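You operate a simulated robot arm through the tools that you are given. There is no shell and no other tool. Be economical: measure what you need, move in short steps, check, and stop when the job is done.

Carry out the task below with a simulated two-armed robot. There is one attempt and no reset: what you move stays moved.

JOB
Tighten both bolts of leg two and shut its lock.
Fine: use the yellow hex key and stand it back; the other leg's bolts stay tight. Set down upright: yellow hex key.
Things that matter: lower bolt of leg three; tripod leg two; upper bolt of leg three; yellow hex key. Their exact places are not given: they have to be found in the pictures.

It is judged by the outcome, as a careful person would: the job done as asked, and still so three seconds after it is handed in. It fails if anything else is knocked over, pushed out of place, dropped, spilled or broken.

ROBOT AND FRAMES
Two 7-joint arms with two-finger parallel grippers on one trunk, on a base that drives. Base frame: it is fixed to the floor where the robot stands at the start and does not move with it; the origin is under the middle of the robot, x ahead of it, y to its left, z up. Lengths are in m, angles in degrees, forces in N, time in s.
The left shoulder is at the start at [0.05, 0.165, 1.105], the right one opposite. With the tool pointing down near the work surface each hand reaches from about 0.24 to 0.7 m from the robot's upright axis, wherever it stands, measured 20 degrees to its own side. Places, roughly: lower bolt of leg three [-0.8, 0.4, 0.7]; tripod leg two [-0.6, 0.2, 0.5]; upper bolt of leg three [-0.8, 0.3, 0.7]. Payload 3.91 kg a hand.
Tool frame (each hand has its own): the origin (TCP) lies between the finger pads and is the grasp point; the fingertips stand 0.03 m ahead of it; z points along the fingers, y is the line along which they close. The gripper opens to 0.11 m. The fingers are 0.02 m wide and 0.01 m thick; the gripper's body (0.048 by 0.112 m) begins 0.055 m behind the TCP.
Orientation is that of the tool frame in the base frame, as a unit quaternion [w, x, y, z]. With the fingers straight down and closing along the base's y, the tool's x points along the base's -x, its y along +y and its z along -z.

CONTROLS
- The arms move only by the tool nudge_tool. It takes "left_motion", "right_motion" or both (then of equal length, played together; a hand with none holds still); each is a list of rows, each an object of numbers (a shift or turn left out is 0, a gripper value left out holds the last): "wx", "wy", "wz": the turn, a rotation vector about the base's x, y, z in degrees; "tx", "ty", "tz": the shift along the base's x, y, z in m; "grip": the opening, from 0 (shut) to 1 (fully open). In form: [{"wx": .., "wy": .., "wz": .., "tx": .., "ty": .., "tz": .., "grip": ..}, ...]. A call has 1 to 12 rows; each row shifts and turns the commanded pose from where the row before left it. Rows are played at 5 a second. More than 0.05 m and 8.6 degrees between two rows, or a gripper value outside its range, and nothing of the call is played. Where a pose cannot be reached the arm comes as near as it can. A force on the tool above 90 N (or 10 N above the force at the start of the call, whichever is more), or a blocked arm, ends the call early, and 0.2 s more pass. The fingers move at their own pace (about 0.045 m/s each) and stop on an object; they squeeze with about 23 N. The grip force told is the motor's: it shows also when the fingers shut on nothing. Time passes only in rows, and 0.2 s behind the last, so rows that do not move let the fingers close. It gives the time, the measured TCP pose, the force on the tool (base axes), the opening and the grip force at its end, in the units of the frame above (readings bear some noise), with the torque about the TCP (base axes, N m) and any sound that the robot's microphone picked up.
- Cameras (640 x 400 px; columns grow to the right, rows downward): "scene" is now at [0.0453, 0.084, 1.2703]; the picture's right is [0.99, -0.17, 0.00], its down [-0.11, -0.62, -0.78] and it looks along [0.13, 0.77, -0.63] (base axes); focal length 214 px, centre (320, 200). "left" rides on the left gripper at [0.072, -0.017, -0.103] in its tool frame; the picture's right is [0.23, 0.97, 0.00], its down [-0.76, 0.18, -0.62] and it looks along [-0.61, 0.14, 0.78] (tool axes); focal length 222 px, centre (320, 200). "right" rides on the right gripper at [0.072, 0.017, -0.103] in its tool frame; the picture's right is [-0.23, 0.97, 0.00], its down [-0.76, -0.18, -0.62] and it looks along [-0.61, -0.14, 0.78] (tool axes); focal length 222 px, centre (320, 200).
- capture(camera): a new picture of that camera. It takes no simulated time.
- slide_trunk(by): slides the trunk up (or, below 0, down) by that many m; the arms and the scene camera ride with it, the base frame stays. It gives what a move gives, with no picture.
- drive_base(legs): drives the robot by 1 to 6 legs, each [ahead, left, turn to the left] in m, m and degrees, along the robot's own axes; the way and the turn of a leg run together, so that a leg with both is an arc; at most 1.5 m and 180 degrees a leg. The arms and the cameras ride along, it lands a little off, and it stops where it bumps. It gives what a move gives.
- turn_head(pan, tilt): turns the head with the scene camera to pan (to the left, within 80 degrees either way) and tilt (down, from -29 to 69), counted from straight ahead of the robot. It gives what a move gives.
- probe_pixels(camera, pixels): for up to 12 pixels [column, row] of the newest picture of that camera ("zoom" is the newest enlarged one), the place [x, y, z] in the base frame of the surface seen there, good to about 0.002 m. It takes no simulated time.
- enlarge(camera, box): a new picture of the part [left, top, right, bottom] of that camera's present view, enlarged. It takes no simulated time.
- sign_off(): hands the job in; it is judged then, once.

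Go step by step. Measure first, check grasps and placings, and put right what went wrong. The budget is 80 turns and 62 pictures, counting those below and the enlarged ones. Unless the task says otherwise, let go and move clear before handing in.

The tools are called as name(argument=value, ...) on one line, values as JSON. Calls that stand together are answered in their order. nudge_tool: Moves the arms, as the interface text tells. Its arguments: {"type":"object","properties":{"left_motion":{"type":"array"},"right_motion":{"type":"array"}},"required":[]} The other tools are called the same way: slide_trunk (by) slides the trunk up or down; drive_base (legs) drives the base; turn_head (pan, tilt) turns the head that bears the scene camera; capture (camera) takes a picture; probe_pixels (camera, pixels) gives the place of the surface under pixels of a picture; enlarge (camera, box) takes an enlarged picture of a part of a camera's view; sign_off () hands the job in.

At the start:

```text
time: 0.0
left_tcp_pos: [0.2682, 0.3561, 1.1227]
left_tcp_rot: [0.001, -0.001, 1.0, 0.0]
left_force: [-0.7, 0.1, 0.3]
left_wrist_torque: [-0.01, -0.01, -0.01]
left_opening: 0.1098
left_finger_force: 0.0
right_tcp_pos: [0.3466, 0.0658, 1.1185]
right_tcp_rot: [0.001, 0.0, 1.0, 0.0]
right_force: [0.3, -0.2, -0.1]
right_wrist_torque: [-0.03, 0.03, 0.0]
right_opening: 0.11
right_finger_force: 0.0
trunk travel left (down, up): [-0.325, 0.178]
robot x, y, heading: [0.0001, -0.0025, -0.1]
head pan, tilt: [80.2, 38.9]
```

scene: 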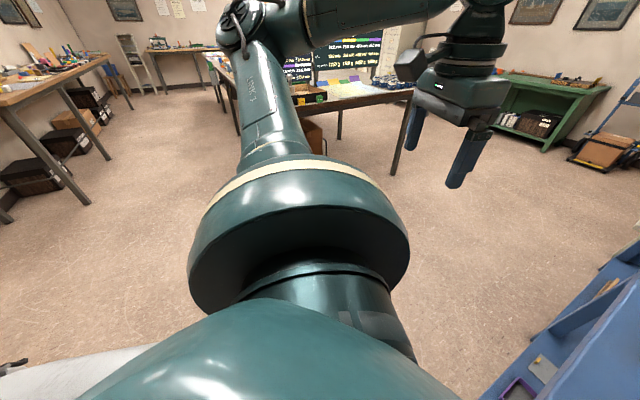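
right: 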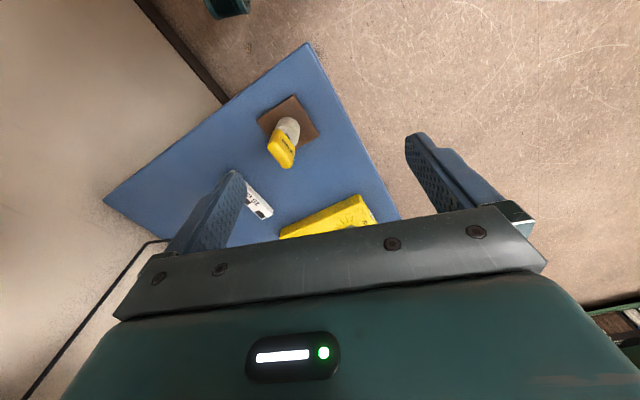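
left: 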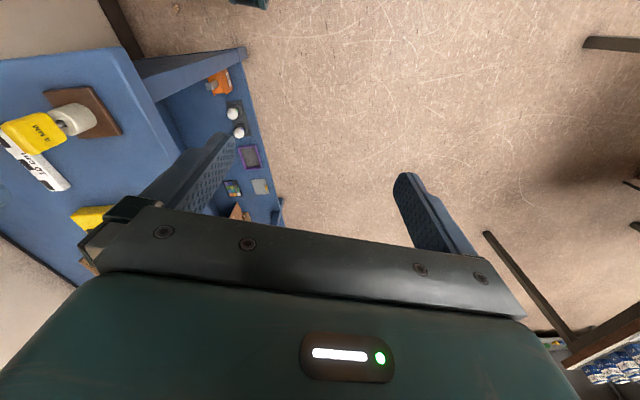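

The wrist cameras show a blue stand in front, with a yellow object on a brown pad at right (285,145). The tripod is behind me to the left. I'll look straight ahead first and probe.

probe_pixels(camera="right", pixels=[[283, 148], [290, 125], [270, 118], [330, 215], [258, 198], [308, 48], [110, 200], [395, 210]])

turn_head(pan=0, tilt=45)

capture(camera="scene")

```text
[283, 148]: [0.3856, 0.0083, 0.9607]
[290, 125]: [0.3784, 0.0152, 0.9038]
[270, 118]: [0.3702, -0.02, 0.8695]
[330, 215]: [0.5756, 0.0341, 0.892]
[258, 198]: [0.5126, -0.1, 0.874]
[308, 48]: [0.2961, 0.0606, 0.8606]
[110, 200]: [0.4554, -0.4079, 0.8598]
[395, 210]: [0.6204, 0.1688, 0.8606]
```

```text
time: 1.5
left_tcp_pos: [0.269, 0.3571, 1.1218]
left_tcp_rot: [0.001, -0.001, 1.0, -0.001]
left_force: [-1.2, 0.4, 0.5]
left_wrist_torque: [-0.02, 0.02, 0.01]
left_opening: 0.1099
left_finger_force: 0.1
right_tcp_pos: [0.3468, 0.0645, 1.1191]
right_tcp_rot: [0.0, 0.0, 1.0, 0.001]
right_force: [-0.1, 1.1, 1.0]
right_wrist_torque: [-0.01, -0.02, 0.0]
right_opening: 0.1097
right_finger_force: 0.0
trunk travel left (down, up): [-0.325, 0.178]
robot x, y, heading: [-0.0012, 0.0035, -0.1]
head pan, tilt: [0.0, 45.0]
```

```text
58 pictures are left
```

scene: 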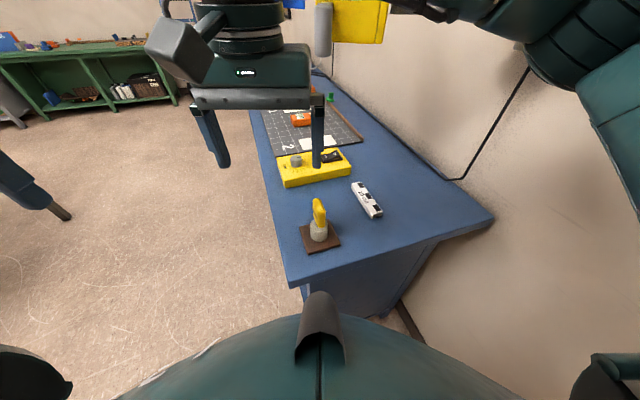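

The yellow object at (318,215) stands in a collar on a brown pad. I'll enlarge it.

enlarge(camera="scene", box=[270, 140, 400, 260])

enlarge(camera="right", box=[220, 70, 350, 200])

```text
3.33 times, centred on (335, 200) of scene
```

zoom: 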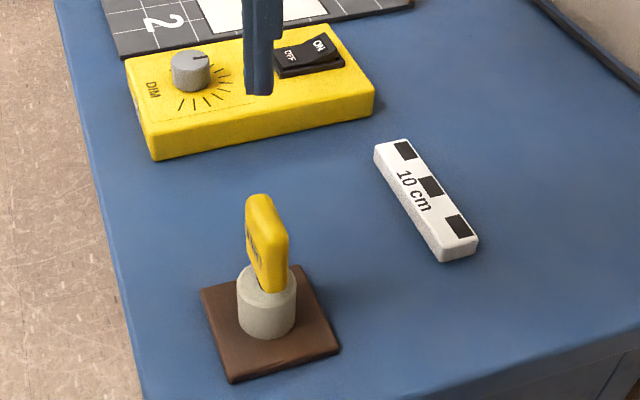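

```text
3.08 times, centred on (285, 135) of right
```

zoom: 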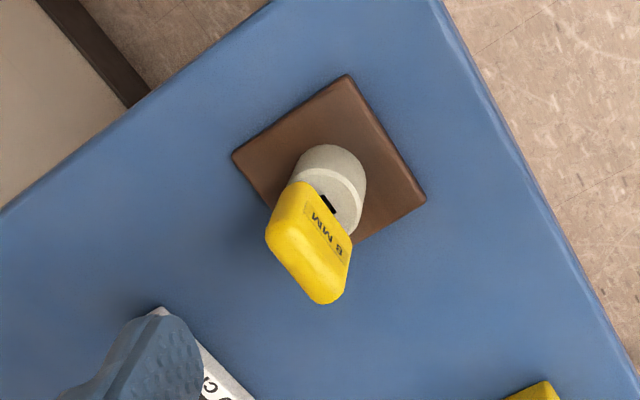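

The key stands upright in a slotted or hex collar, its blade handle turned diagonally. I'll measure it, then turn to survey the tripod before choosing a grasp.

probe_pixels(camera="zoom", pixels=[[310, 195], [345, 240], [275, 240], [325, 295], [300, 235], [335, 160], [345, 180], [327, 204], [345, 78], [235, 155], [422, 197], [270, 340]])

probe_pixels(camera="scene", pixels=[[500, 150], [560, 300], [480, 300], [318, 200], [490, 215]])

turn_head(pan=80, tilt=20)

drive_base(legs=[[0, 0.2, 0], [0, 0, 60]])

capture(camera="scene")

```text
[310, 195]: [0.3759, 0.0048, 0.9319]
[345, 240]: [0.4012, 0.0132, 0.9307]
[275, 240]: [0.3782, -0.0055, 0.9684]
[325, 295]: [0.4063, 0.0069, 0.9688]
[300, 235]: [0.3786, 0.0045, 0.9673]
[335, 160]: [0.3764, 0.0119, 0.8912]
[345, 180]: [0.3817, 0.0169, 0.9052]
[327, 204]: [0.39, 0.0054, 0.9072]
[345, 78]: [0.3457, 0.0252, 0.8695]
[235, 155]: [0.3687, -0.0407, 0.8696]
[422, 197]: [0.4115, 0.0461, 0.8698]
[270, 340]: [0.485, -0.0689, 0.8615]
```

```text
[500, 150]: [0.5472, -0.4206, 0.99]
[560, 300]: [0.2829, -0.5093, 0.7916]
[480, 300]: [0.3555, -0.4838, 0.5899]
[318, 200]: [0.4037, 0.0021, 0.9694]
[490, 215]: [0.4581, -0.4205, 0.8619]
```

```text
time: 3.1
left_tcp_pos: [0.2677, 0.3575, 1.1224]
left_tcp_rot: [0.002, -0.002, 1.0, -0.001]
left_force: [-0.4, -0.3, 0.1]
left_wrist_torque: [0.02, 0.01, 0.0]
left_opening: 0.1099
left_finger_force: 0.1
right_tcp_pos: [0.3472, 0.0655, 1.1183]
right_tcp_rot: [0.001, 0.0, 1.0, -0.001]
right_force: [-0.1, -0.3, 0.5]
right_wrist_torque: [0.01, 0.04, -0.01]
right_opening: 0.11
right_finger_force: 0.0
trunk travel left (down, up): [-0.325, 0.178]
robot x, y, heading: [0.0015, -0.0004, -0.1]
head pan, tilt: [80.0, 20.0]
```

```text
time: 7.3
left_tcp_pos: [-0.1727, 0.6112, 1.1231]
left_tcp_rot: [0.001, -0.498, 0.867, 0.001]
left_force: [-0.1, -0.2, -0.4]
left_wrist_torque: [-0.01, -0.04, -0.04]
left_opening: 0.1101
left_finger_force: 0.1
right_tcp_pos: [0.1191, 0.5304, 1.1184]
right_tcp_rot: [0.001, -0.497, 0.867, 0.0]
right_force: [0.0, -0.8, -0.1]
right_wrist_torque: [0.03, 0.03, -0.02]
right_opening: 0.11
right_finger_force: 0.1
trunk travel left (down, up): [-0.325, 0.178]
robot x, y, heading: [0.0001, 0.2007, 59.5]
head pan, tilt: [80.0, 20.0]
```

```text
55 pictures are left
```

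scene: 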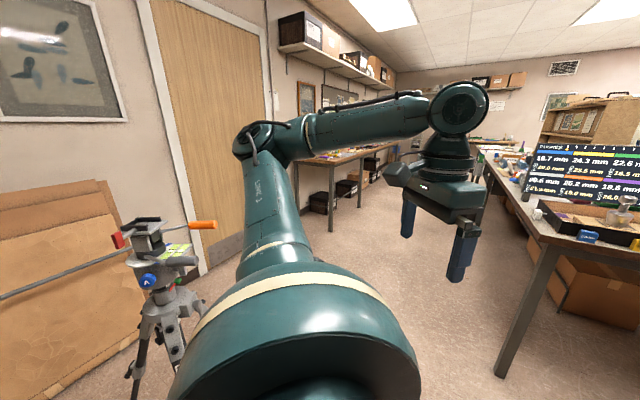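

The tripod shows at left (160,290). I'll turn further so it's in front.

drive_base(legs=[[0, 0, 70]])

turn_head(pan=30, tilt=40)

capture(camera="scene")

```text
time: 10.8
left_tcp_pos: [-0.446, 0.1734, 1.1228]
left_tcp_rot: [-0.001, 0.907, -0.421, -0.001]
left_force: [-0.2, 0.1, 0.2]
left_wrist_torque: [-0.02, 0.0, 0.02]
left_opening: 0.11
left_finger_force: 0.0
right_tcp_pos: [-0.2735, 0.4205, 1.118]
right_tcp_rot: [0.0, 0.907, -0.422, 0.0]
right_force: [-0.6, 0.5, -0.3]
right_wrist_torque: [0.05, -0.02, 0.0]
right_opening: 0.11
right_finger_force: 0.2
trunk travel left (down, up): [-0.325, 0.178]
robot x, y, heading: [-0.0, 0.1992, 130.2]
head pan, tilt: [80.0, 20.0]
```

```text
time: 11.9
left_tcp_pos: [-0.4455, 0.1744, 1.1232]
left_tcp_rot: [-0.001, 0.907, -0.421, 0.0]
left_force: [0.1, 0.8, -1.2]
left_wrist_torque: [0.02, 0.01, 0.01]
left_opening: 0.1102
left_finger_force: 0.1
right_tcp_pos: [-0.2733, 0.4213, 1.1186]
right_tcp_rot: [0.0, 0.907, -0.422, 0.001]
right_force: [-0.4, -0.7, -0.1]
right_wrist_torque: [0.01, 0.0, -0.04]
right_opening: 0.1101
right_finger_force: 0.0
trunk travel left (down, up): [-0.325, 0.178]
robot x, y, heading: [-0.0034, 0.1995, 130.3]
head pan, tilt: [30.0, 40.0]
```

```text
54 pictures are left
```

scene: 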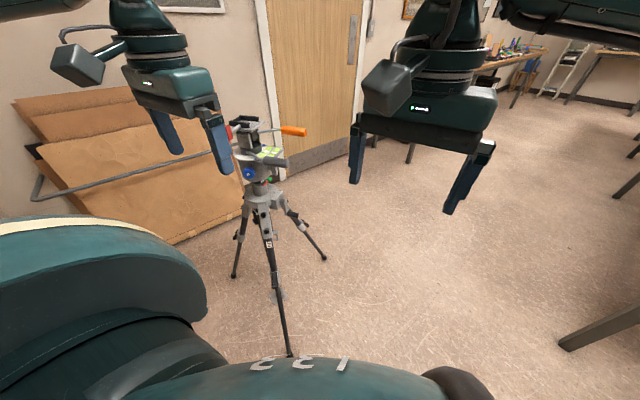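

Now the tripod is visible at (260,190), leg two toward me. I'll enlarge it.

enlarge(camera="scene", box=[210, 170, 320, 240])

enlarge(camera="scene", box=[220, 220, 340, 320])

enlarge(camera="left", box=[0, 0, 640, 400])

```text
5.71 times, centred on (265, 205) of scene
```

zoom: 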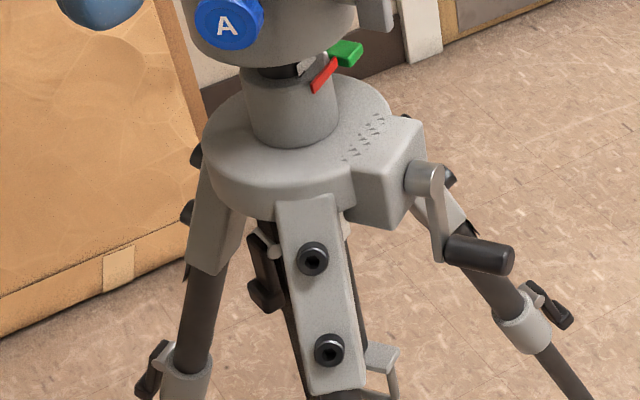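

```text
4.00 times, centred on (280, 270) of scene
```

zoom: 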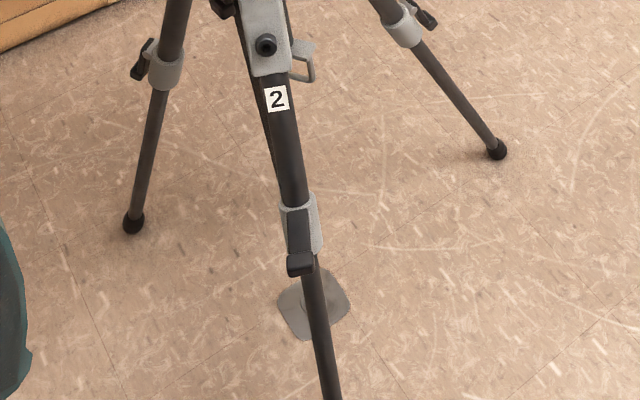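

```text
1.00 times, centred on (320, 200) of left (not enlarged: the box is as wide or as high as the picture)
```

zoom: 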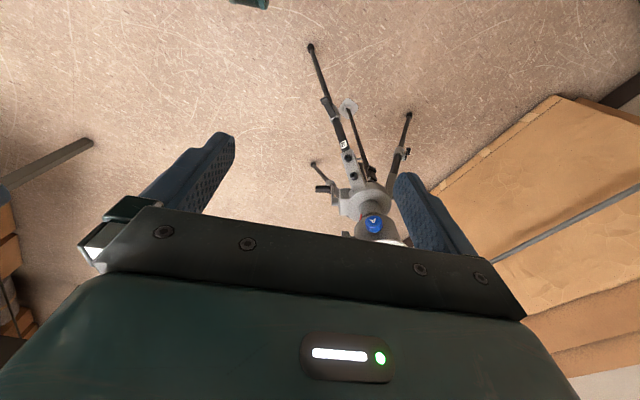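

Leg 2 (label "2") faces me, with two socket bolts and a flip lock at (300,240) in the zoom. I'll measure them from a tighter zoom.

enlarge(camera="scene", box=[244, 196, 292, 242])

probe_pixels(camera="zoom", pixels=[[310, 260], [330, 350]])

```text
8.70 times, centred on (268, 219) of scene
```

zoom: 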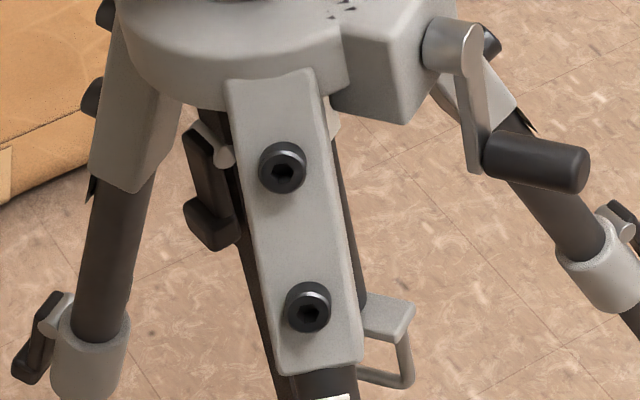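

```text
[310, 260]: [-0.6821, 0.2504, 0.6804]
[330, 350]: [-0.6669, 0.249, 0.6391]
```

probe_pixels(camera="zoom", pixels=[[281, 172], [309, 312], [263, 172], [270, 150], [300, 155], [302, 185], [291, 305], [328, 305], [250, 110], [310, 95], [290, 355], [345, 345]])

enlarge(camera="scene", box=[272, 260, 308, 292])

```text
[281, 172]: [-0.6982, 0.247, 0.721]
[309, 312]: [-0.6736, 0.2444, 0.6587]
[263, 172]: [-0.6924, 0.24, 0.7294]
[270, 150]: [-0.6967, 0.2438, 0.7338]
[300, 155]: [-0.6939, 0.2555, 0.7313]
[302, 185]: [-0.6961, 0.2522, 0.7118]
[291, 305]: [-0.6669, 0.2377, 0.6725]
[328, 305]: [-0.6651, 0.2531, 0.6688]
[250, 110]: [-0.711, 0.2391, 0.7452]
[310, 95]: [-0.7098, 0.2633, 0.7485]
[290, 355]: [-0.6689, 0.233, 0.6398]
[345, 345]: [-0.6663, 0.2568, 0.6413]
```

```text
12.50 times, centred on (290, 276) of scene
```

zoom: 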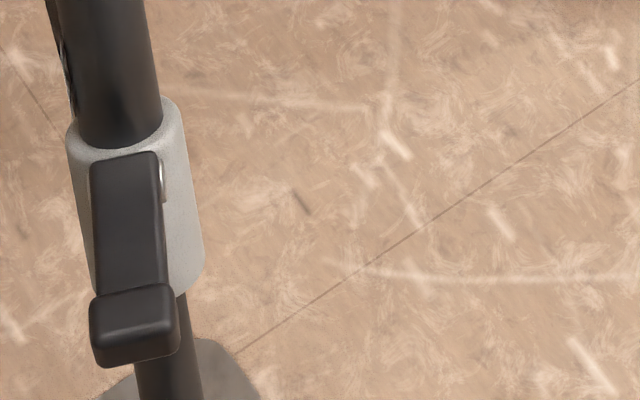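

probe_pixels(camera="zoom", pixels=[[130, 158], [100, 165], [125, 215], [130, 280], [130, 295], [135, 325], [130, 355], [100, 300], [170, 295], [180, 200], [185, 280], [120, 100]])

enlarge(camera="scene", box=[232, 205, 256, 250])

```text
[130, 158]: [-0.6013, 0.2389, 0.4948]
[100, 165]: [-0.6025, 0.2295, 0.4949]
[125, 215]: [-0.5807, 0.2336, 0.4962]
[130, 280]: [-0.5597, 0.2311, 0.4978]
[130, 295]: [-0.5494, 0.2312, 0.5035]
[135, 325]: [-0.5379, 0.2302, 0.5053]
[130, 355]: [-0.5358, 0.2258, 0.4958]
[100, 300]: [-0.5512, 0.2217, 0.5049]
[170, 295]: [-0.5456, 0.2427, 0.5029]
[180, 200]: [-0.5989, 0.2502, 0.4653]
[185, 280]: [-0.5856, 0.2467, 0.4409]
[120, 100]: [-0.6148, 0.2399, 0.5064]
```

```text
8.89 times, centred on (244, 228) of scene
```

zoom: 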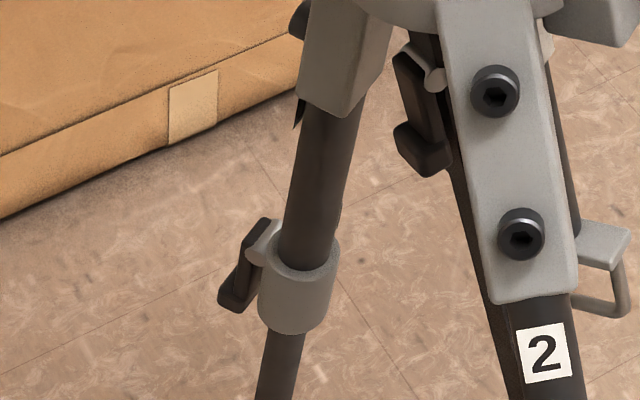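

The lever runs horizontally from (-0.60,0.238,0.495) out to (-0.536,0.228,0.50), so the lock is open. The other legs' levers hang along their tubes, so that is the shut state. I'll shut the lock first with the right hand, which stops the leg sliding. First I'll face the tripod and lower the trunk.

drive_base(legs=[[0, 0, 50], [0, 0.1, 0]])

slide_trunk(by=-0.25)

turn_head(pan=-15, tilt=40)

capture(camera="scene")

```text
time: 15.3
left_tcp_pos: [-0.2664, -0.2587, 1.1227]
left_tcp_rot: [0.0, 1.0, 0.003, -0.001]
left_force: [0.1, 0.8, 0.4]
left_wrist_torque: [0.01, 0.0, 0.02]
left_opening: 0.1102
left_finger_force: 0.0
right_tcp_pos: [-0.3458, 0.0328, 1.118]
right_tcp_rot: [0.0, 1.0, 0.002, 0.0]
right_force: [0.4, 0.4, -0.3]
right_wrist_torque: [0.04, 0.0, -0.01]
right_opening: 0.1095
right_finger_force: 0.1
trunk travel left (down, up): [-0.325, 0.178]
robot x, y, heading: [0.0018, 0.0972, -179.8]
head pan, tilt: [30.0, 40.0]
```

```text
time: 17.9
left_tcp_pos: [-0.2669, -0.2589, 0.8731]
left_tcp_rot: [0.0, 1.0, 0.003, -0.001]
left_force: [-0.1, -0.4, -0.9]
left_wrist_torque: [-0.04, 0.0, 0.01]
left_opening: 0.1101
left_finger_force: 0.1
right_tcp_pos: [-0.3456, 0.0319, 0.8679]
right_tcp_rot: [0.0, 1.0, 0.002, 0.001]
right_force: [0.2, 0.1, 0.4]
right_wrist_torque: [-0.01, 0.02, -0.02]
right_opening: 0.1099
right_finger_force: 0.0
trunk travel left (down, up): [-0.075, 0.428]
robot x, y, heading: [-0.0013, 0.0999, -179.7]
head pan, tilt: [30.0, 40.0]
```

```text
time: 19.0
left_tcp_pos: [-0.2672, -0.2585, 0.8726]
left_tcp_rot: [0.0, 1.0, 0.003, 0.0]
left_force: [-0.4, 0.0, 0.7]
left_wrist_torque: [-0.04, -0.05, -0.02]
left_opening: 0.1099
left_finger_force: 0.0
right_tcp_pos: [-0.3469, 0.0327, 0.8678]
right_tcp_rot: [0.0, 1.0, 0.002, 0.0]
right_force: [0.1, 0.4, 0.6]
right_wrist_torque: [-0.01, -0.01, 0.03]
right_opening: 0.1099
right_finger_force: 0.1
trunk travel left (down, up): [-0.075, 0.428]
robot x, y, heading: [0.0001, 0.0983, -179.8]
head pan, tilt: [-15.0, 40.0]
```

```text
47 pictures are left
```

scene: 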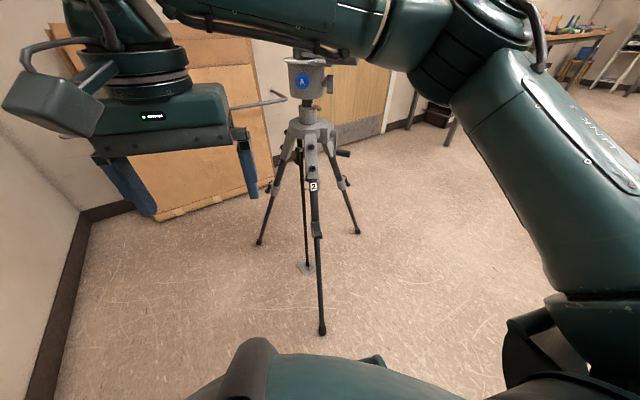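

enlarge(camera="scene", box=[285, 120, 345, 186])

probe_pixels(camera="scene", pixels=[[318, 231], [318, 224], [318, 237], [345, 153], [322, 330], [302, 80], [318, 60], [352, 62]])

```text
6.06 times, centred on (315, 153) of scene
```

zoom: 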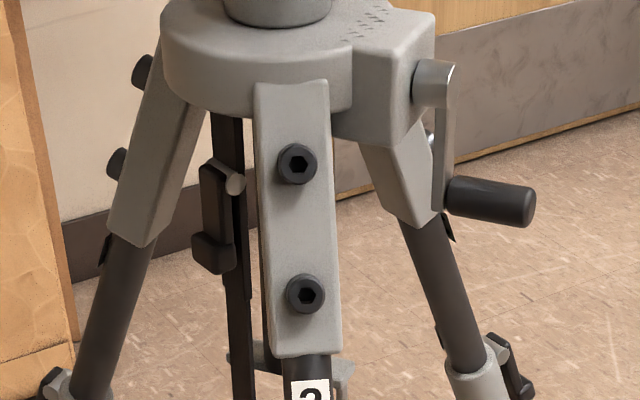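

```text
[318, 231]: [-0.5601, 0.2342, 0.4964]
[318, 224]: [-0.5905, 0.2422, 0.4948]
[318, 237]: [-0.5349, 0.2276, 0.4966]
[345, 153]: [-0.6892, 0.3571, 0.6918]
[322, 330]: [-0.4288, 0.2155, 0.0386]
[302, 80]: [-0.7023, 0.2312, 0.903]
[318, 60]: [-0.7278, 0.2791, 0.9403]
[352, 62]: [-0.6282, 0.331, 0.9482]
```

probe_pixels(camera="zoom", pixels=[[297, 164], [306, 294], [284, 160], [310, 160], [297, 150], [293, 290], [318, 290], [306, 280], [265, 120], [322, 120], [280, 340], [332, 335]])

nudge_tool(right_motion=[{"wy": 8, "tx": -0.015, "ty": 0.04, "grip": 0}, {"wy": 8, "ty": 0.04}, {"wy": 8, "ty": 0.04}, {"wy": 8, "ty": 0.04, "tz": -0.02}, {"wy": 8, "ty": 0.03, "tz": -0.04}, {"tz": -0.04}, {"tz": -0.04}, {"tz": -0.04}])

capture(camera="right")

```text
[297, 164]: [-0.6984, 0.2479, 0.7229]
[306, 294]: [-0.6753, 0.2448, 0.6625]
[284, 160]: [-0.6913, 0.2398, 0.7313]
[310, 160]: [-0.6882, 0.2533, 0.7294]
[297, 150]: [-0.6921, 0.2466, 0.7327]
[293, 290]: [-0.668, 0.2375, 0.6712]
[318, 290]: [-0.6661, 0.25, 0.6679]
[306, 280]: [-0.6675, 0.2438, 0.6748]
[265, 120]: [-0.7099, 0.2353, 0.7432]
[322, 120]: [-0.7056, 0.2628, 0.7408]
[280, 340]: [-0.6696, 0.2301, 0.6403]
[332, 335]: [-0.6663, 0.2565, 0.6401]
```

```text
time: 20.8
left_tcp_pos: [-0.2653, -0.2578, 0.872]
left_tcp_rot: [0.0, 1.0, 0.003, -0.001]
left_force: [0.5, 0.9, -0.2]
left_wrist_torque: [0.02, 0.0, -0.01]
left_opening: 0.11
left_finger_force: 0.0
right_tcp_pos: [-0.3707, 0.2178, 0.6897]
right_tcp_rot: [0.0, 0.94, 0.002, -0.342]
right_force: [0.5, -0.7, 0.1]
right_wrist_torque: [-0.03, 0.01, -0.02]
right_opening: 0.0001
right_finger_force: 23.3
right hand out of reach, approached as far as the arm can: row 6, 7
trunk travel left (down, up): [-0.075, 0.428]
robot x, y, heading: [0.0009, 0.0987, -179.7]
head pan, tilt: [-15.0, 40.0]
```

```text
45 pictures are left
```

right: 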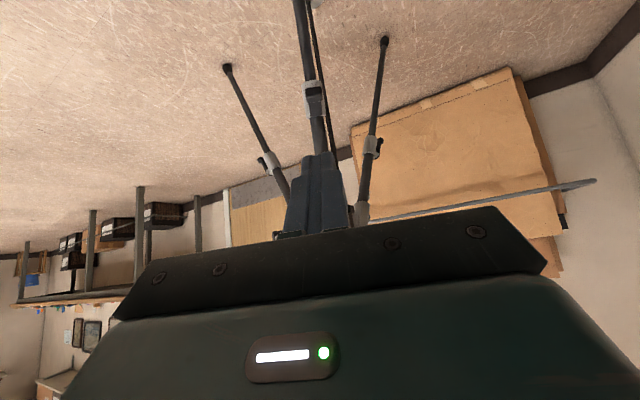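

Bolt heads are at about (-0.690,0.247,0.727) and (-0.667,0.244,0.670). The right hand is now in front of leg 2. I'll tilt further and bring the fingertips above the lever.

nudge_tool(right_motion=[{"wy": 8, "tx": -0.03}, {"wy": 8, "tx": -0.03, "tz": -0.025}, {"wy": 8, "tx": -0.03, "tz": -0.03}, {"tx": -0.03, "tz": -0.03}, {"tx": -0.02, "tz": -0.03, "ty": 0.014}, {"tz": -0.02}])

capture(camera="right")

capture(camera="scene")

```text
time: 22.2
left_tcp_pos: [-0.2663, -0.2592, 0.873]
left_tcp_rot: [0.0, 1.0, 0.002, -0.001]
left_force: [-0.4, -0.2, 0.6]
left_wrist_torque: [0.02, 0.01, 0.01]
left_opening: 0.1099
left_finger_force: 0.1
right_tcp_pos: [-0.5134, 0.1928, 0.5787]
right_tcp_rot: [-0.003, 0.849, -0.001, -0.528]
right_force: [-0.2, 0.4, -0.5]
right_wrist_torque: [0.02, 0.0, 0.02]
right_opening: 0.0
right_finger_force: 22.7
right hand out of reach, approached as far as the arm can: row 4, 5, 6
trunk travel left (down, up): [-0.075, 0.428]
robot x, y, heading: [0.002, 0.0993, -179.8]
head pan, tilt: [-15.0, 40.0]
```

```text
44 pictures are left
```

right: 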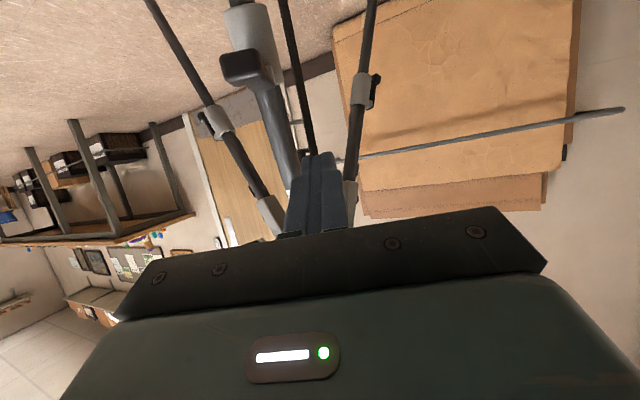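

```text
43 pictures are left
```

scene: 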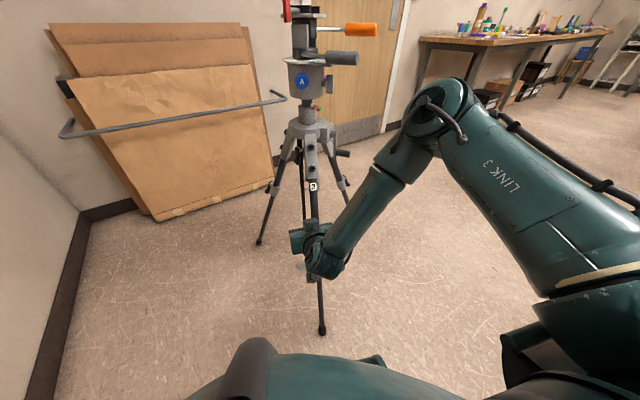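

The arm is at a reach limit. I'll back up slightly, lower the trunk for a better posture, and recheck.

nudge_tool(right_motion=[{"tx": 0.03, "tz": 0.04}, {"tz": 0.04}])

slide_trunk(by=-0.07)

```text
time: 22.8
left_tcp_pos: [-0.2666, -0.2589, 0.8728]
left_tcp_rot: [0.0, 1.0, 0.003, 0.0]
left_force: [-0.9, 0.2, 0.4]
left_wrist_torque: [0.02, 0.0, 0.01]
left_opening: 0.1101
left_finger_force: 0.1
right_tcp_pos: [-0.4811, 0.1927, 0.6595]
right_tcp_rot: [-0.002, 0.848, 0.0, -0.53]
right_force: [-0.4, 0.3, -0.6]
right_wrist_torque: [-0.02, -0.01, 0.02]
right_opening: 0.0002
right_finger_force: 22.9
trunk travel left (down, up): [-0.075, 0.428]
robot x, y, heading: [-0.0023, 0.0995, -179.8]
head pan, tilt: [-15.0, 40.0]
```

```text
time: 23.9
left_tcp_pos: [-0.2659, -0.2579, 0.8032]
left_tcp_rot: [0.0, 1.0, 0.003, -0.001]
left_force: [0.2, -0.4, -0.4]
left_wrist_torque: [0.02, -0.02, -0.01]
left_opening: 0.1101
left_finger_force: 0.0
right_tcp_pos: [-0.4827, 0.1927, 0.5894]
right_tcp_rot: [0.0, 0.848, 0.001, -0.53]
right_force: [-0.5, 0.2, -0.7]
right_wrist_torque: [-0.01, -0.01, 0.0]
right_opening: 0.0
right_finger_force: 23.6
trunk travel left (down, up): [-0.005, 0.498]
robot x, y, heading: [-0.0012, 0.1012, -179.8]
head pan, tilt: [-15.0, 40.0]
```

nudge_tool(right_motion=[{"ty": 0.02, "tx": -0.01}, {"ty": 0.019, "tx": -0.01}, {"tx": -0.018, "tz": -0.02}, {"tz": -0.02}])

capture(camera="right")

```text
time: 24.9
left_tcp_pos: [-0.266, -0.258, 0.8033]
left_tcp_rot: [0.0, 1.0, 0.003, -0.001]
left_force: [-0.3, 0.3, 0.6]
left_wrist_torque: [-0.01, 0.03, 0.0]
left_opening: 0.11
left_finger_force: 0.1
right_tcp_pos: [-0.5232, 0.2252, 0.5571]
right_tcp_rot: [-0.003, 0.849, 0.0, -0.528]
right_force: [0.6, 0.0, -0.6]
right_wrist_torque: [0.01, 0.02, -0.02]
right_opening: 0.0
right_finger_force: 22.7
right hand out of reach, approached as far as the arm can: row 4
trunk travel left (down, up): [-0.005, 0.498]
robot x, y, heading: [-0.0005, 0.1021, -179.7]
head pan, tilt: [-15.0, 40.0]
```

```text
42 pictures are left
```

right: 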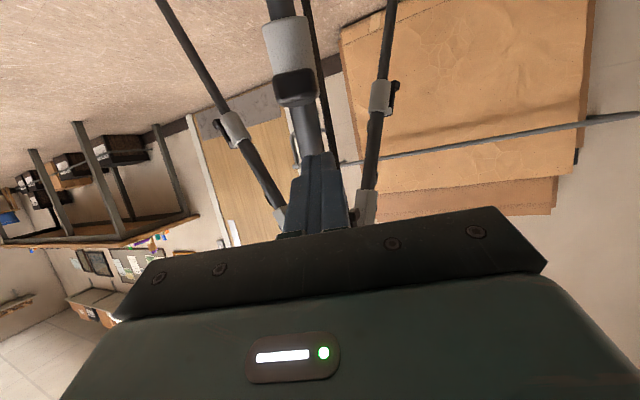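

The forearm is too folded because the robot is close. I'll reduce the tilt to about 30°, which puts the wrist higher and further out, keeping the fingertip over the lever.

nudge_tool(right_motion=[{"wy": -8.5, "tz": 0.01}, {"wy": -8.5}, {"wy": -8.5, "tx": -0.005}, {"wy": -8.5, "tx": -0.005}])

capture(camera="right")

```text
time: 25.9
left_tcp_pos: [-0.2673, -0.258, 0.8026]
left_tcp_rot: [0.001, 1.0, 0.003, -0.001]
left_force: [0.3, 0.2, -0.3]
left_wrist_torque: [0.0, -0.01, 0.0]
left_opening: 0.11
left_finger_force: 0.0
right_tcp_pos: [-0.5338, 0.2239, 0.5662]
right_tcp_rot: [0.001, 0.966, 0.002, -0.259]
right_force: [0.4, 0.7, -0.2]
right_wrist_torque: [-0.01, -0.02, -0.01]
right_opening: 0.0001
right_finger_force: 22.7
trunk travel left (down, up): [-0.005, 0.498]
robot x, y, heading: [0.0014, 0.0982, -179.8]
head pan, tilt: [-15.0, 40.0]
```

```text
41 pictures are left
```

right: 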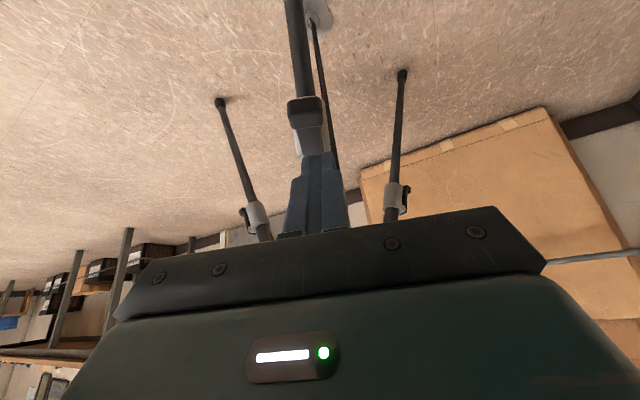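

Fingertip is about 4 cm above the lever near its end. Pressing down along the arc.

nudge_tool(right_motion=[{"ty": 0.006, "tz": -0.02}, {"tz": -0.02}, {"tz": -0.01}, {"tz": -0.01}, {"tz": -0.01, "tx": -0.002}, {"tz": -0.01, "tx": -0.003}])

capture(camera="right")

```text
time: 27.3
left_tcp_pos: [-0.2675, -0.2585, 0.8025]
left_tcp_rot: [0.0, 1.0, 0.003, -0.001]
left_force: [0.2, -1.0, -0.7]
left_wrist_torque: [0.04, -0.02, -0.01]
left_opening: 0.1099
left_finger_force: 0.1
right_tcp_pos: [-0.5355, 0.2309, 0.4849]
right_tcp_rot: [0.0, 0.966, 0.001, -0.259]
right_force: [-0.1, -0.5, 0.5]
right_wrist_torque: [0.01, -0.01, -0.02]
right_opening: 0.0
right_finger_force: 23.0
trunk travel left (down, up): [-0.005, 0.498]
robot x, y, heading: [0.001, 0.1024, -179.8]
head pan, tilt: [-15.0, 40.0]
```

```text
40 pictures are left
```

right: 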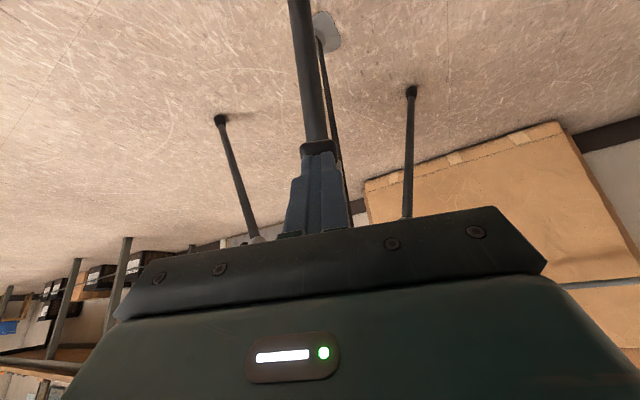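

The lever is moving freely with no force. I'll continue the arc inward.

nudge_tool(right_motion=[{"tz": -0.006, "tx": -0.006}, {"tz": -0.005, "tx": -0.006}, {"tz": -0.003, "tx": -0.005}, {"tx": -0.004}, {"tx": -0.004}])

enlarge(camera="right", box=[260, 80, 380, 200])

```text
time: 28.5
left_tcp_pos: [-0.2633, -0.258, 0.8044]
left_tcp_rot: [0.0, 1.0, 0.001, -0.003]
left_force: [-0.5, 0.8, 1.2]
left_wrist_torque: [0.01, -0.03, 0.04]
left_opening: 0.1101
left_finger_force: 0.0
right_tcp_pos: [-0.5531, 0.2289, 0.4716]
right_tcp_rot: [0.0, 0.967, 0.002, -0.254]
right_force: [73.0, 17.3, 45.4]
right_wrist_torque: [0.67, -1.34, -0.68]
right_opening: 0.0001
right_finger_force: 23.0
trunk travel left (down, up): [-0.005, 0.498]
robot x, y, heading: [0.0013, 0.0981, -180.1]
head pan, tilt: [-15.0, 40.0]
```

```text
3.33 times, centred on (320, 140) of right
```

zoom: 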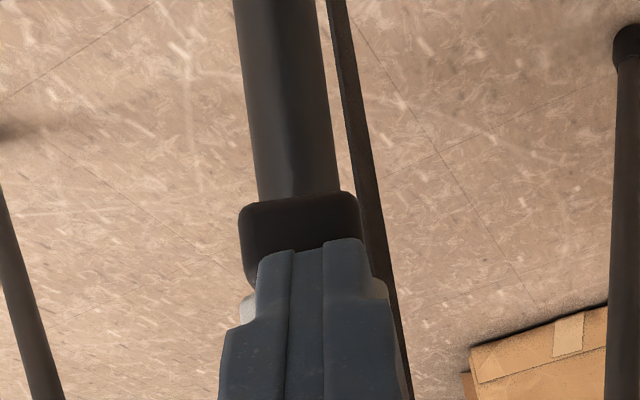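

73 N: the lever hit its stop. I'll back off and check that it stays shut and that the tripod didn't shift.

nudge_tool(right_motion=[{"tx": 0.02}, {"tx": 0.03, "tz": 0.01}, {"tx": 0.03, "tz": 0.04}, {"tz": 0.05}, {"tz": 0.05}])

capture(camera="right")

enlarge(camera="scene", box=[260, 110, 380, 240])

```text
time: 29.7
left_tcp_pos: [-0.2667, -0.2577, 0.8033]
left_tcp_rot: [0.001, 1.0, 0.003, -0.001]
left_force: [-0.2, 0.6, 0.5]
left_wrist_torque: [-0.01, 0.01, 0.02]
left_opening: 0.11
left_finger_force: 0.1
right_tcp_pos: [-0.4844, 0.2286, 0.6203]
right_tcp_rot: [0.0, 0.966, 0.002, -0.259]
right_force: [-0.5, 0.3, 0.9]
right_wrist_torque: [0.01, -0.01, -0.01]
right_opening: 0.0
right_finger_force: 22.7
trunk travel left (down, up): [-0.005, 0.498]
robot x, y, heading: [0.0028, 0.0977, -179.8]
head pan, tilt: [-15.0, 40.0]
```

```text
38 pictures are left
```

right: 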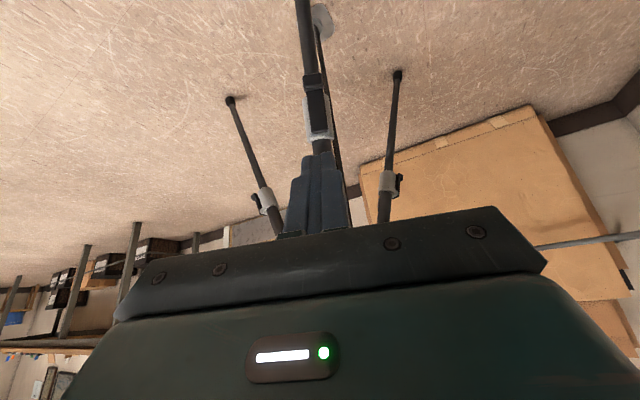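

```text
3.08 times, centred on (320, 175) of scene
```

zoom: 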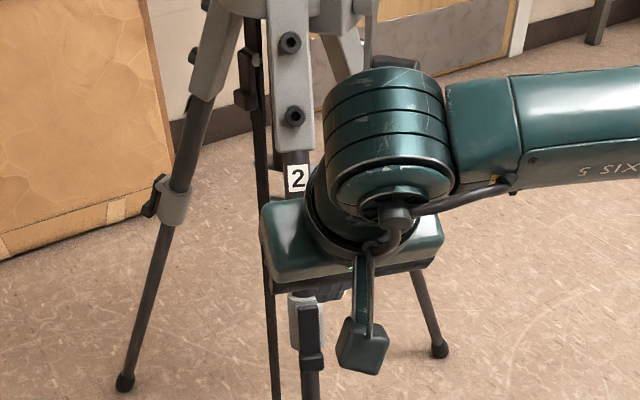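

probe_pixels(camera="zoom", pixels=[[307, 312], [309, 335], [311, 362], [290, 43], [293, 115], [296, 325]])

enlarge(camera="right", box=[270, 50, 370, 160])

probe_pixels(camera="zoom", pixels=[[290, 100], [290, 150], [300, 200], [300, 250], [330, 250], [265, 50]])

```text
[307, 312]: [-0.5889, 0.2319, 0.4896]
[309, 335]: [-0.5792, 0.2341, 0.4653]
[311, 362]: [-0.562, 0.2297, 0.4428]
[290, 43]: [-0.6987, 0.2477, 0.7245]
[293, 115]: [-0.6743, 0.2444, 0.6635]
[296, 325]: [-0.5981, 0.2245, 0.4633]
```

```text
3.64 times, centred on (320, 105) of right
```

zoom: 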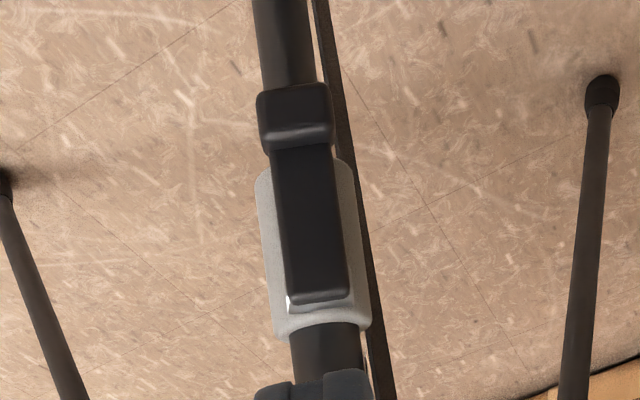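

```text
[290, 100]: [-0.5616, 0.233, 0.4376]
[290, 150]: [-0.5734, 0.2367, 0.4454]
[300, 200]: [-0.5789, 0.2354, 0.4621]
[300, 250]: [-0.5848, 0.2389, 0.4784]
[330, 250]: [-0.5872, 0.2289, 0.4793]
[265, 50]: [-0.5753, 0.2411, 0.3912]
```

The lever now lies parallel to the leg (slope about 71°, same as the tube), so the lock is shut, and the bolts haven't moved. Next I'll retract, raise the trunk, and return to the key.

nudge_tool(right_motion=[{"tx": 0.035, "tz": 0.03, "wy": -7.5}, {"tx": 0.035, "tz": 0.03, "wy": -7.5, "ty": -0.03}, {"tx": 0.035, "tz": 0.03, "wy": -7.5, "ty": -0.03}, {"tx": 0.03, "tz": 0.03, "wy": -7.5, "ty": -0.04, "grip": 0.5}, {"ty": -0.04, "tz": 0.04}, {"ty": -0.04, "tz": 0.04}])

slide_trunk(by=0.32)

drive_base(legs=[[0, -0.1, 0], [0, 0, -120], [0, 0, -60], [0, -0.1, 0]])

turn_head(pan=0, tilt=50)

capture(camera="scene")

```text
refused: row 2 steps farther than a row can; nothing moved
```

```text
time: 32.9
left_tcp_pos: [-0.2672, -0.2579, 1.1231]
left_tcp_rot: [0.001, 1.0, 0.003, -0.001]
left_force: [-0.7, 0.0, 0.1]
left_wrist_torque: [0.0, -0.03, 0.0]
left_opening: 0.1101
left_finger_force: 0.1
right_tcp_pos: [-0.4826, 0.2281, 0.94]
right_tcp_rot: [0.0, 0.966, 0.002, -0.26]
right_force: [-0.5, -0.3, -0.1]
right_wrist_torque: [0.0, 0.01, -0.01]
right_opening: 0.0001
right_finger_force: 23.0
trunk travel left (down, up): [-0.325, 0.178]
robot x, y, heading: [-0.0006, 0.0965, -179.5]
head pan, tilt: [-15.0, 40.0]
```

```text
time: 42.5
left_tcp_pos: [0.2799, 0.4466, 1.1233]
left_tcp_rot: [0.001, 0.021, 1.0, 0.001]
left_force: [0.0, 0.3, 0.0]
left_wrist_torque: [0.03, -0.04, -0.03]
left_opening: 0.1098
left_finger_force: 0.0
right_tcp_pos: [0.4733, -0.048, 0.9399]
right_tcp_rot: [0.259, 0.022, 0.966, -0.006]
right_force: [0.5, -0.6, 0.0]
right_wrist_torque: [0.01, 0.03, 0.01]
right_opening: 0.0
right_finger_force: 23.1
trunk travel left (down, up): [-0.325, 0.178]
robot x, y, heading: [-0.0063, 0.1032, -2.3]
head pan, tilt: [-15.0, 40.0]
```

```text
time: 43.3
left_tcp_pos: [0.2791, 0.4463, 1.1219]
left_tcp_rot: [0.001, 0.022, 1.0, 0.0]
left_force: [0.4, -0.7, 1.0]
left_wrist_torque: [0.01, -0.01, -0.03]
left_opening: 0.11
left_finger_force: 0.1
right_tcp_pos: [0.4726, -0.0479, 0.9405]
right_tcp_rot: [0.26, 0.02, 0.965, -0.006]
right_force: [0.5, 0.8, -0.1]
right_wrist_torque: [0.01, 0.04, -0.01]
right_opening: 0.0
right_finger_force: 22.6
trunk travel left (down, up): [-0.325, 0.178]
robot x, y, heading: [-0.0041, 0.1008, -2.5]
head pan, tilt: [0.0, 50.0]
```

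```text
35 pictures are left
```

scene: 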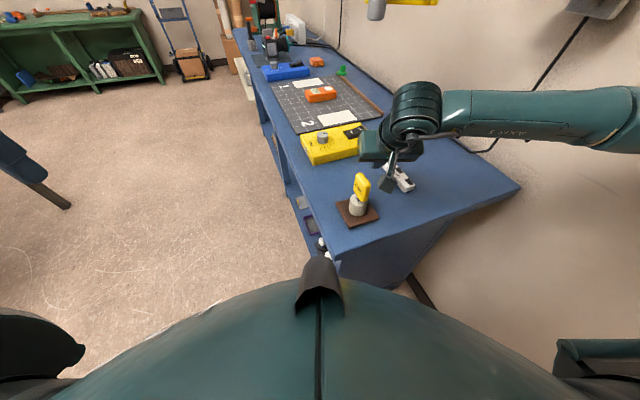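

I note the retract was refused, so the hand swept low, but the key and other items still stand. I'll lift the right hand, level it, and hover above the key.

nudge_tool(right_motion=[{"tz": 0.05}, {"tz": 0.05}, {"tz": 0.04, "wy": 8}, {"wy": 8}, {"wy": 8}, {"wy": 6, "grip": 0.5}, {"wz": 7, "tx": -0.04}, {"wz": 7, "tx": -0.042}, {"wz": 7, "ty": 0.045}, {"ty": 0.006}])

enlarge(camera="right", box=[220, 100, 420, 260])

enlarge(camera="scene", box=[325, 160, 415, 235])

```text
time: 45.5
left_tcp_pos: [0.2789, 0.4485, 1.1231]
left_tcp_rot: [0.001, 0.021, 1.0, 0.0]
left_force: [1.6, -0.4, 0.3]
left_wrist_torque: [-0.01, -0.01, 0.02]
left_opening: 0.11
left_finger_force: 0.1
right_tcp_pos: [0.3913, 0.0014, 1.0785]
right_tcp_rot: [0.001, -0.163, 0.987, -0.011]
right_force: [0.3, 1.4, 0.0]
right_wrist_torque: [-0.03, 0.04, 0.01]
right_opening: 0.0549
right_finger_force: 0.0
trunk travel left (down, up): [-0.325, 0.178]
robot x, y, heading: [-0.0047, 0.1004, -2.4]
head pan, tilt: [0.0, 50.0]
```

```text
2.50 times, centred on (320, 180) of right
```

zoom: 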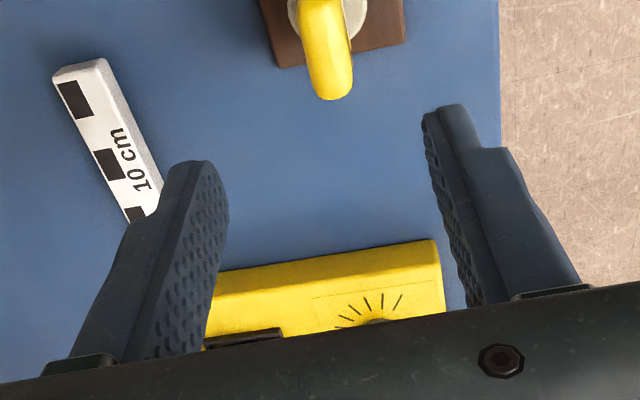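

```text
5.33 times, centred on (370, 198) of scene
```

zoom: 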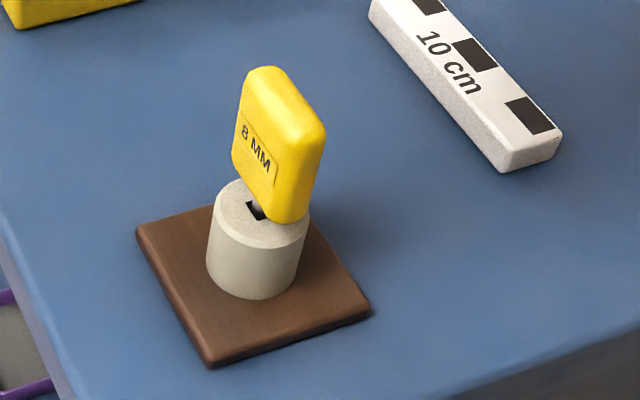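

probe_pixels(camera="zoom", pixels=[[262, 75], [315, 128], [247, 72], [322, 140], [235, 155], [290, 215], [272, 205], [253, 212], [262, 216], [222, 200], [300, 235], [308, 180]])

nudge_tool(right_motion=[{"tx": -0.05}, {"tx": -0.04}])

enlarge(camera="right", box=[240, 60, 400, 190])

```text
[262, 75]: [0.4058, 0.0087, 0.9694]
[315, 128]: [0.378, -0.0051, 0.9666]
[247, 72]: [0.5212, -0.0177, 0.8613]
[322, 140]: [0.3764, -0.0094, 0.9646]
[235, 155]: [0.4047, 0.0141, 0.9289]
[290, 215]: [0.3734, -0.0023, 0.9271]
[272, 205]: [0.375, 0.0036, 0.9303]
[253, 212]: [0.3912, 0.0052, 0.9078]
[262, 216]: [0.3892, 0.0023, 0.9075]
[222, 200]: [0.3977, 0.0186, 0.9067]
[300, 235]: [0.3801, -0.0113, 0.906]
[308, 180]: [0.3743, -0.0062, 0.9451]
```

```text
time: 46.1
left_tcp_pos: [0.2798, 0.4477, 1.1222]
left_tcp_rot: [0.001, 0.02, 1.0, 0.0]
left_force: [-1.1, 0.1, 0.4]
left_wrist_torque: [-0.01, -0.01, 0.04]
left_opening: 0.1103
left_finger_force: 0.0
right_tcp_pos: [0.2996, 0.0046, 1.0799]
right_tcp_rot: [0.002, -0.163, 0.987, -0.01]
right_force: [0.2, -0.4, -0.7]
right_wrist_torque: [0.05, 0.02, -0.01]
right_opening: 0.0546
right_finger_force: 0.0
trunk travel left (down, up): [-0.325, 0.178]
robot x, y, heading: [-0.0063, 0.1038, -2.6]
head pan, tilt: [0.0, 50.0]
```

```text
3.08 times, centred on (320, 125) of right
```

zoom: 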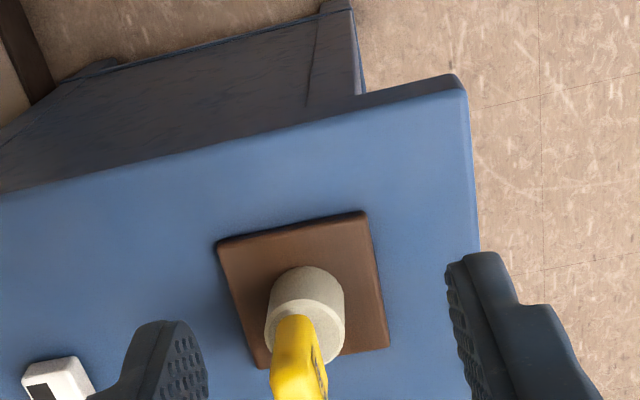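

The blade lies along azimuth ~19°, and the tool already matches (18.8°). It is centred on (0.390, 0.0027). Moving above it, then down.

nudge_tool(right_motion=[{"tx": 0.045}, {"tx": 0.045, "ty": -0.002}, {"tz": -0.04}, {"tz": -0.04}, {"tz": -0.04}, {"tz": -0.012}, {}])

capture(camera="right")

enlarge(camera="scene", box=[325, 160, 415, 235])

```text
time: 47.7
left_tcp_pos: [0.2797, 0.4476, 1.1226]
left_tcp_rot: [0.001, 0.021, 1.0, 0.0]
left_force: [0.3, 0.4, 0.3]
left_wrist_torque: [-0.02, 0.02, 0.02]
left_opening: 0.1099
left_finger_force: 0.0
right_tcp_pos: [0.3912, -0.0002, 0.9461]
right_tcp_rot: [0.002, -0.164, 0.986, -0.011]
right_force: [0.1, -0.6, -0.1]
right_wrist_torque: [0.06, -0.01, 0.0]
right_opening: 0.0552
right_finger_force: 0.0
trunk travel left (down, up): [-0.325, 0.178]
robot x, y, heading: [-0.0048, 0.1034, -2.2]
head pan, tilt: [0.0, 50.0]
```

```text
31 pictures are left
```

right: 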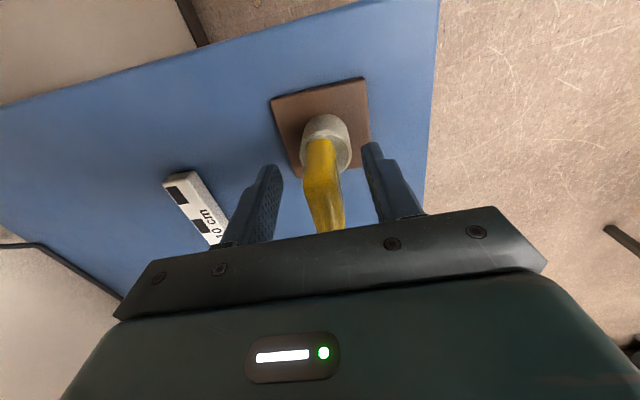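

```text
5.33 times, centred on (370, 198) of scene
```

zoom: 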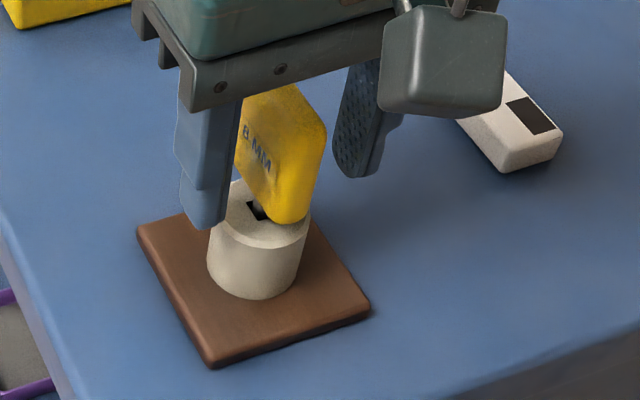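

The blade is between the pads. I'll centre by 2 mm and close.

nudge_tool(right_motion=[{"ty": 0.002, "tx": -0.001}, {"grip": 0}, {}, {}, {}])

```text
time: 48.9
left_tcp_pos: [0.2796, 0.4478, 1.1232]
left_tcp_rot: [0.001, 0.022, 1.0, 0.0]
left_force: [0.4, 0.0, -0.3]
left_wrist_torque: [0.01, 0.01, 0.0]
left_opening: 0.1099
left_finger_force: 0.1
right_tcp_pos: [0.3896, 0.0008, 0.9477]
right_tcp_rot: [0.002, -0.163, 0.987, -0.011]
right_force: [0.0, 1.6, -0.4]
right_wrist_torque: [0.13, 0.07, -0.01]
right_opening: 0.0166
right_finger_force: 23.0
trunk travel left (down, up): [-0.325, 0.178]
robot x, y, heading: [-0.0003, 0.1009, -2.3]
head pan, tilt: [0.0, 50.0]
```

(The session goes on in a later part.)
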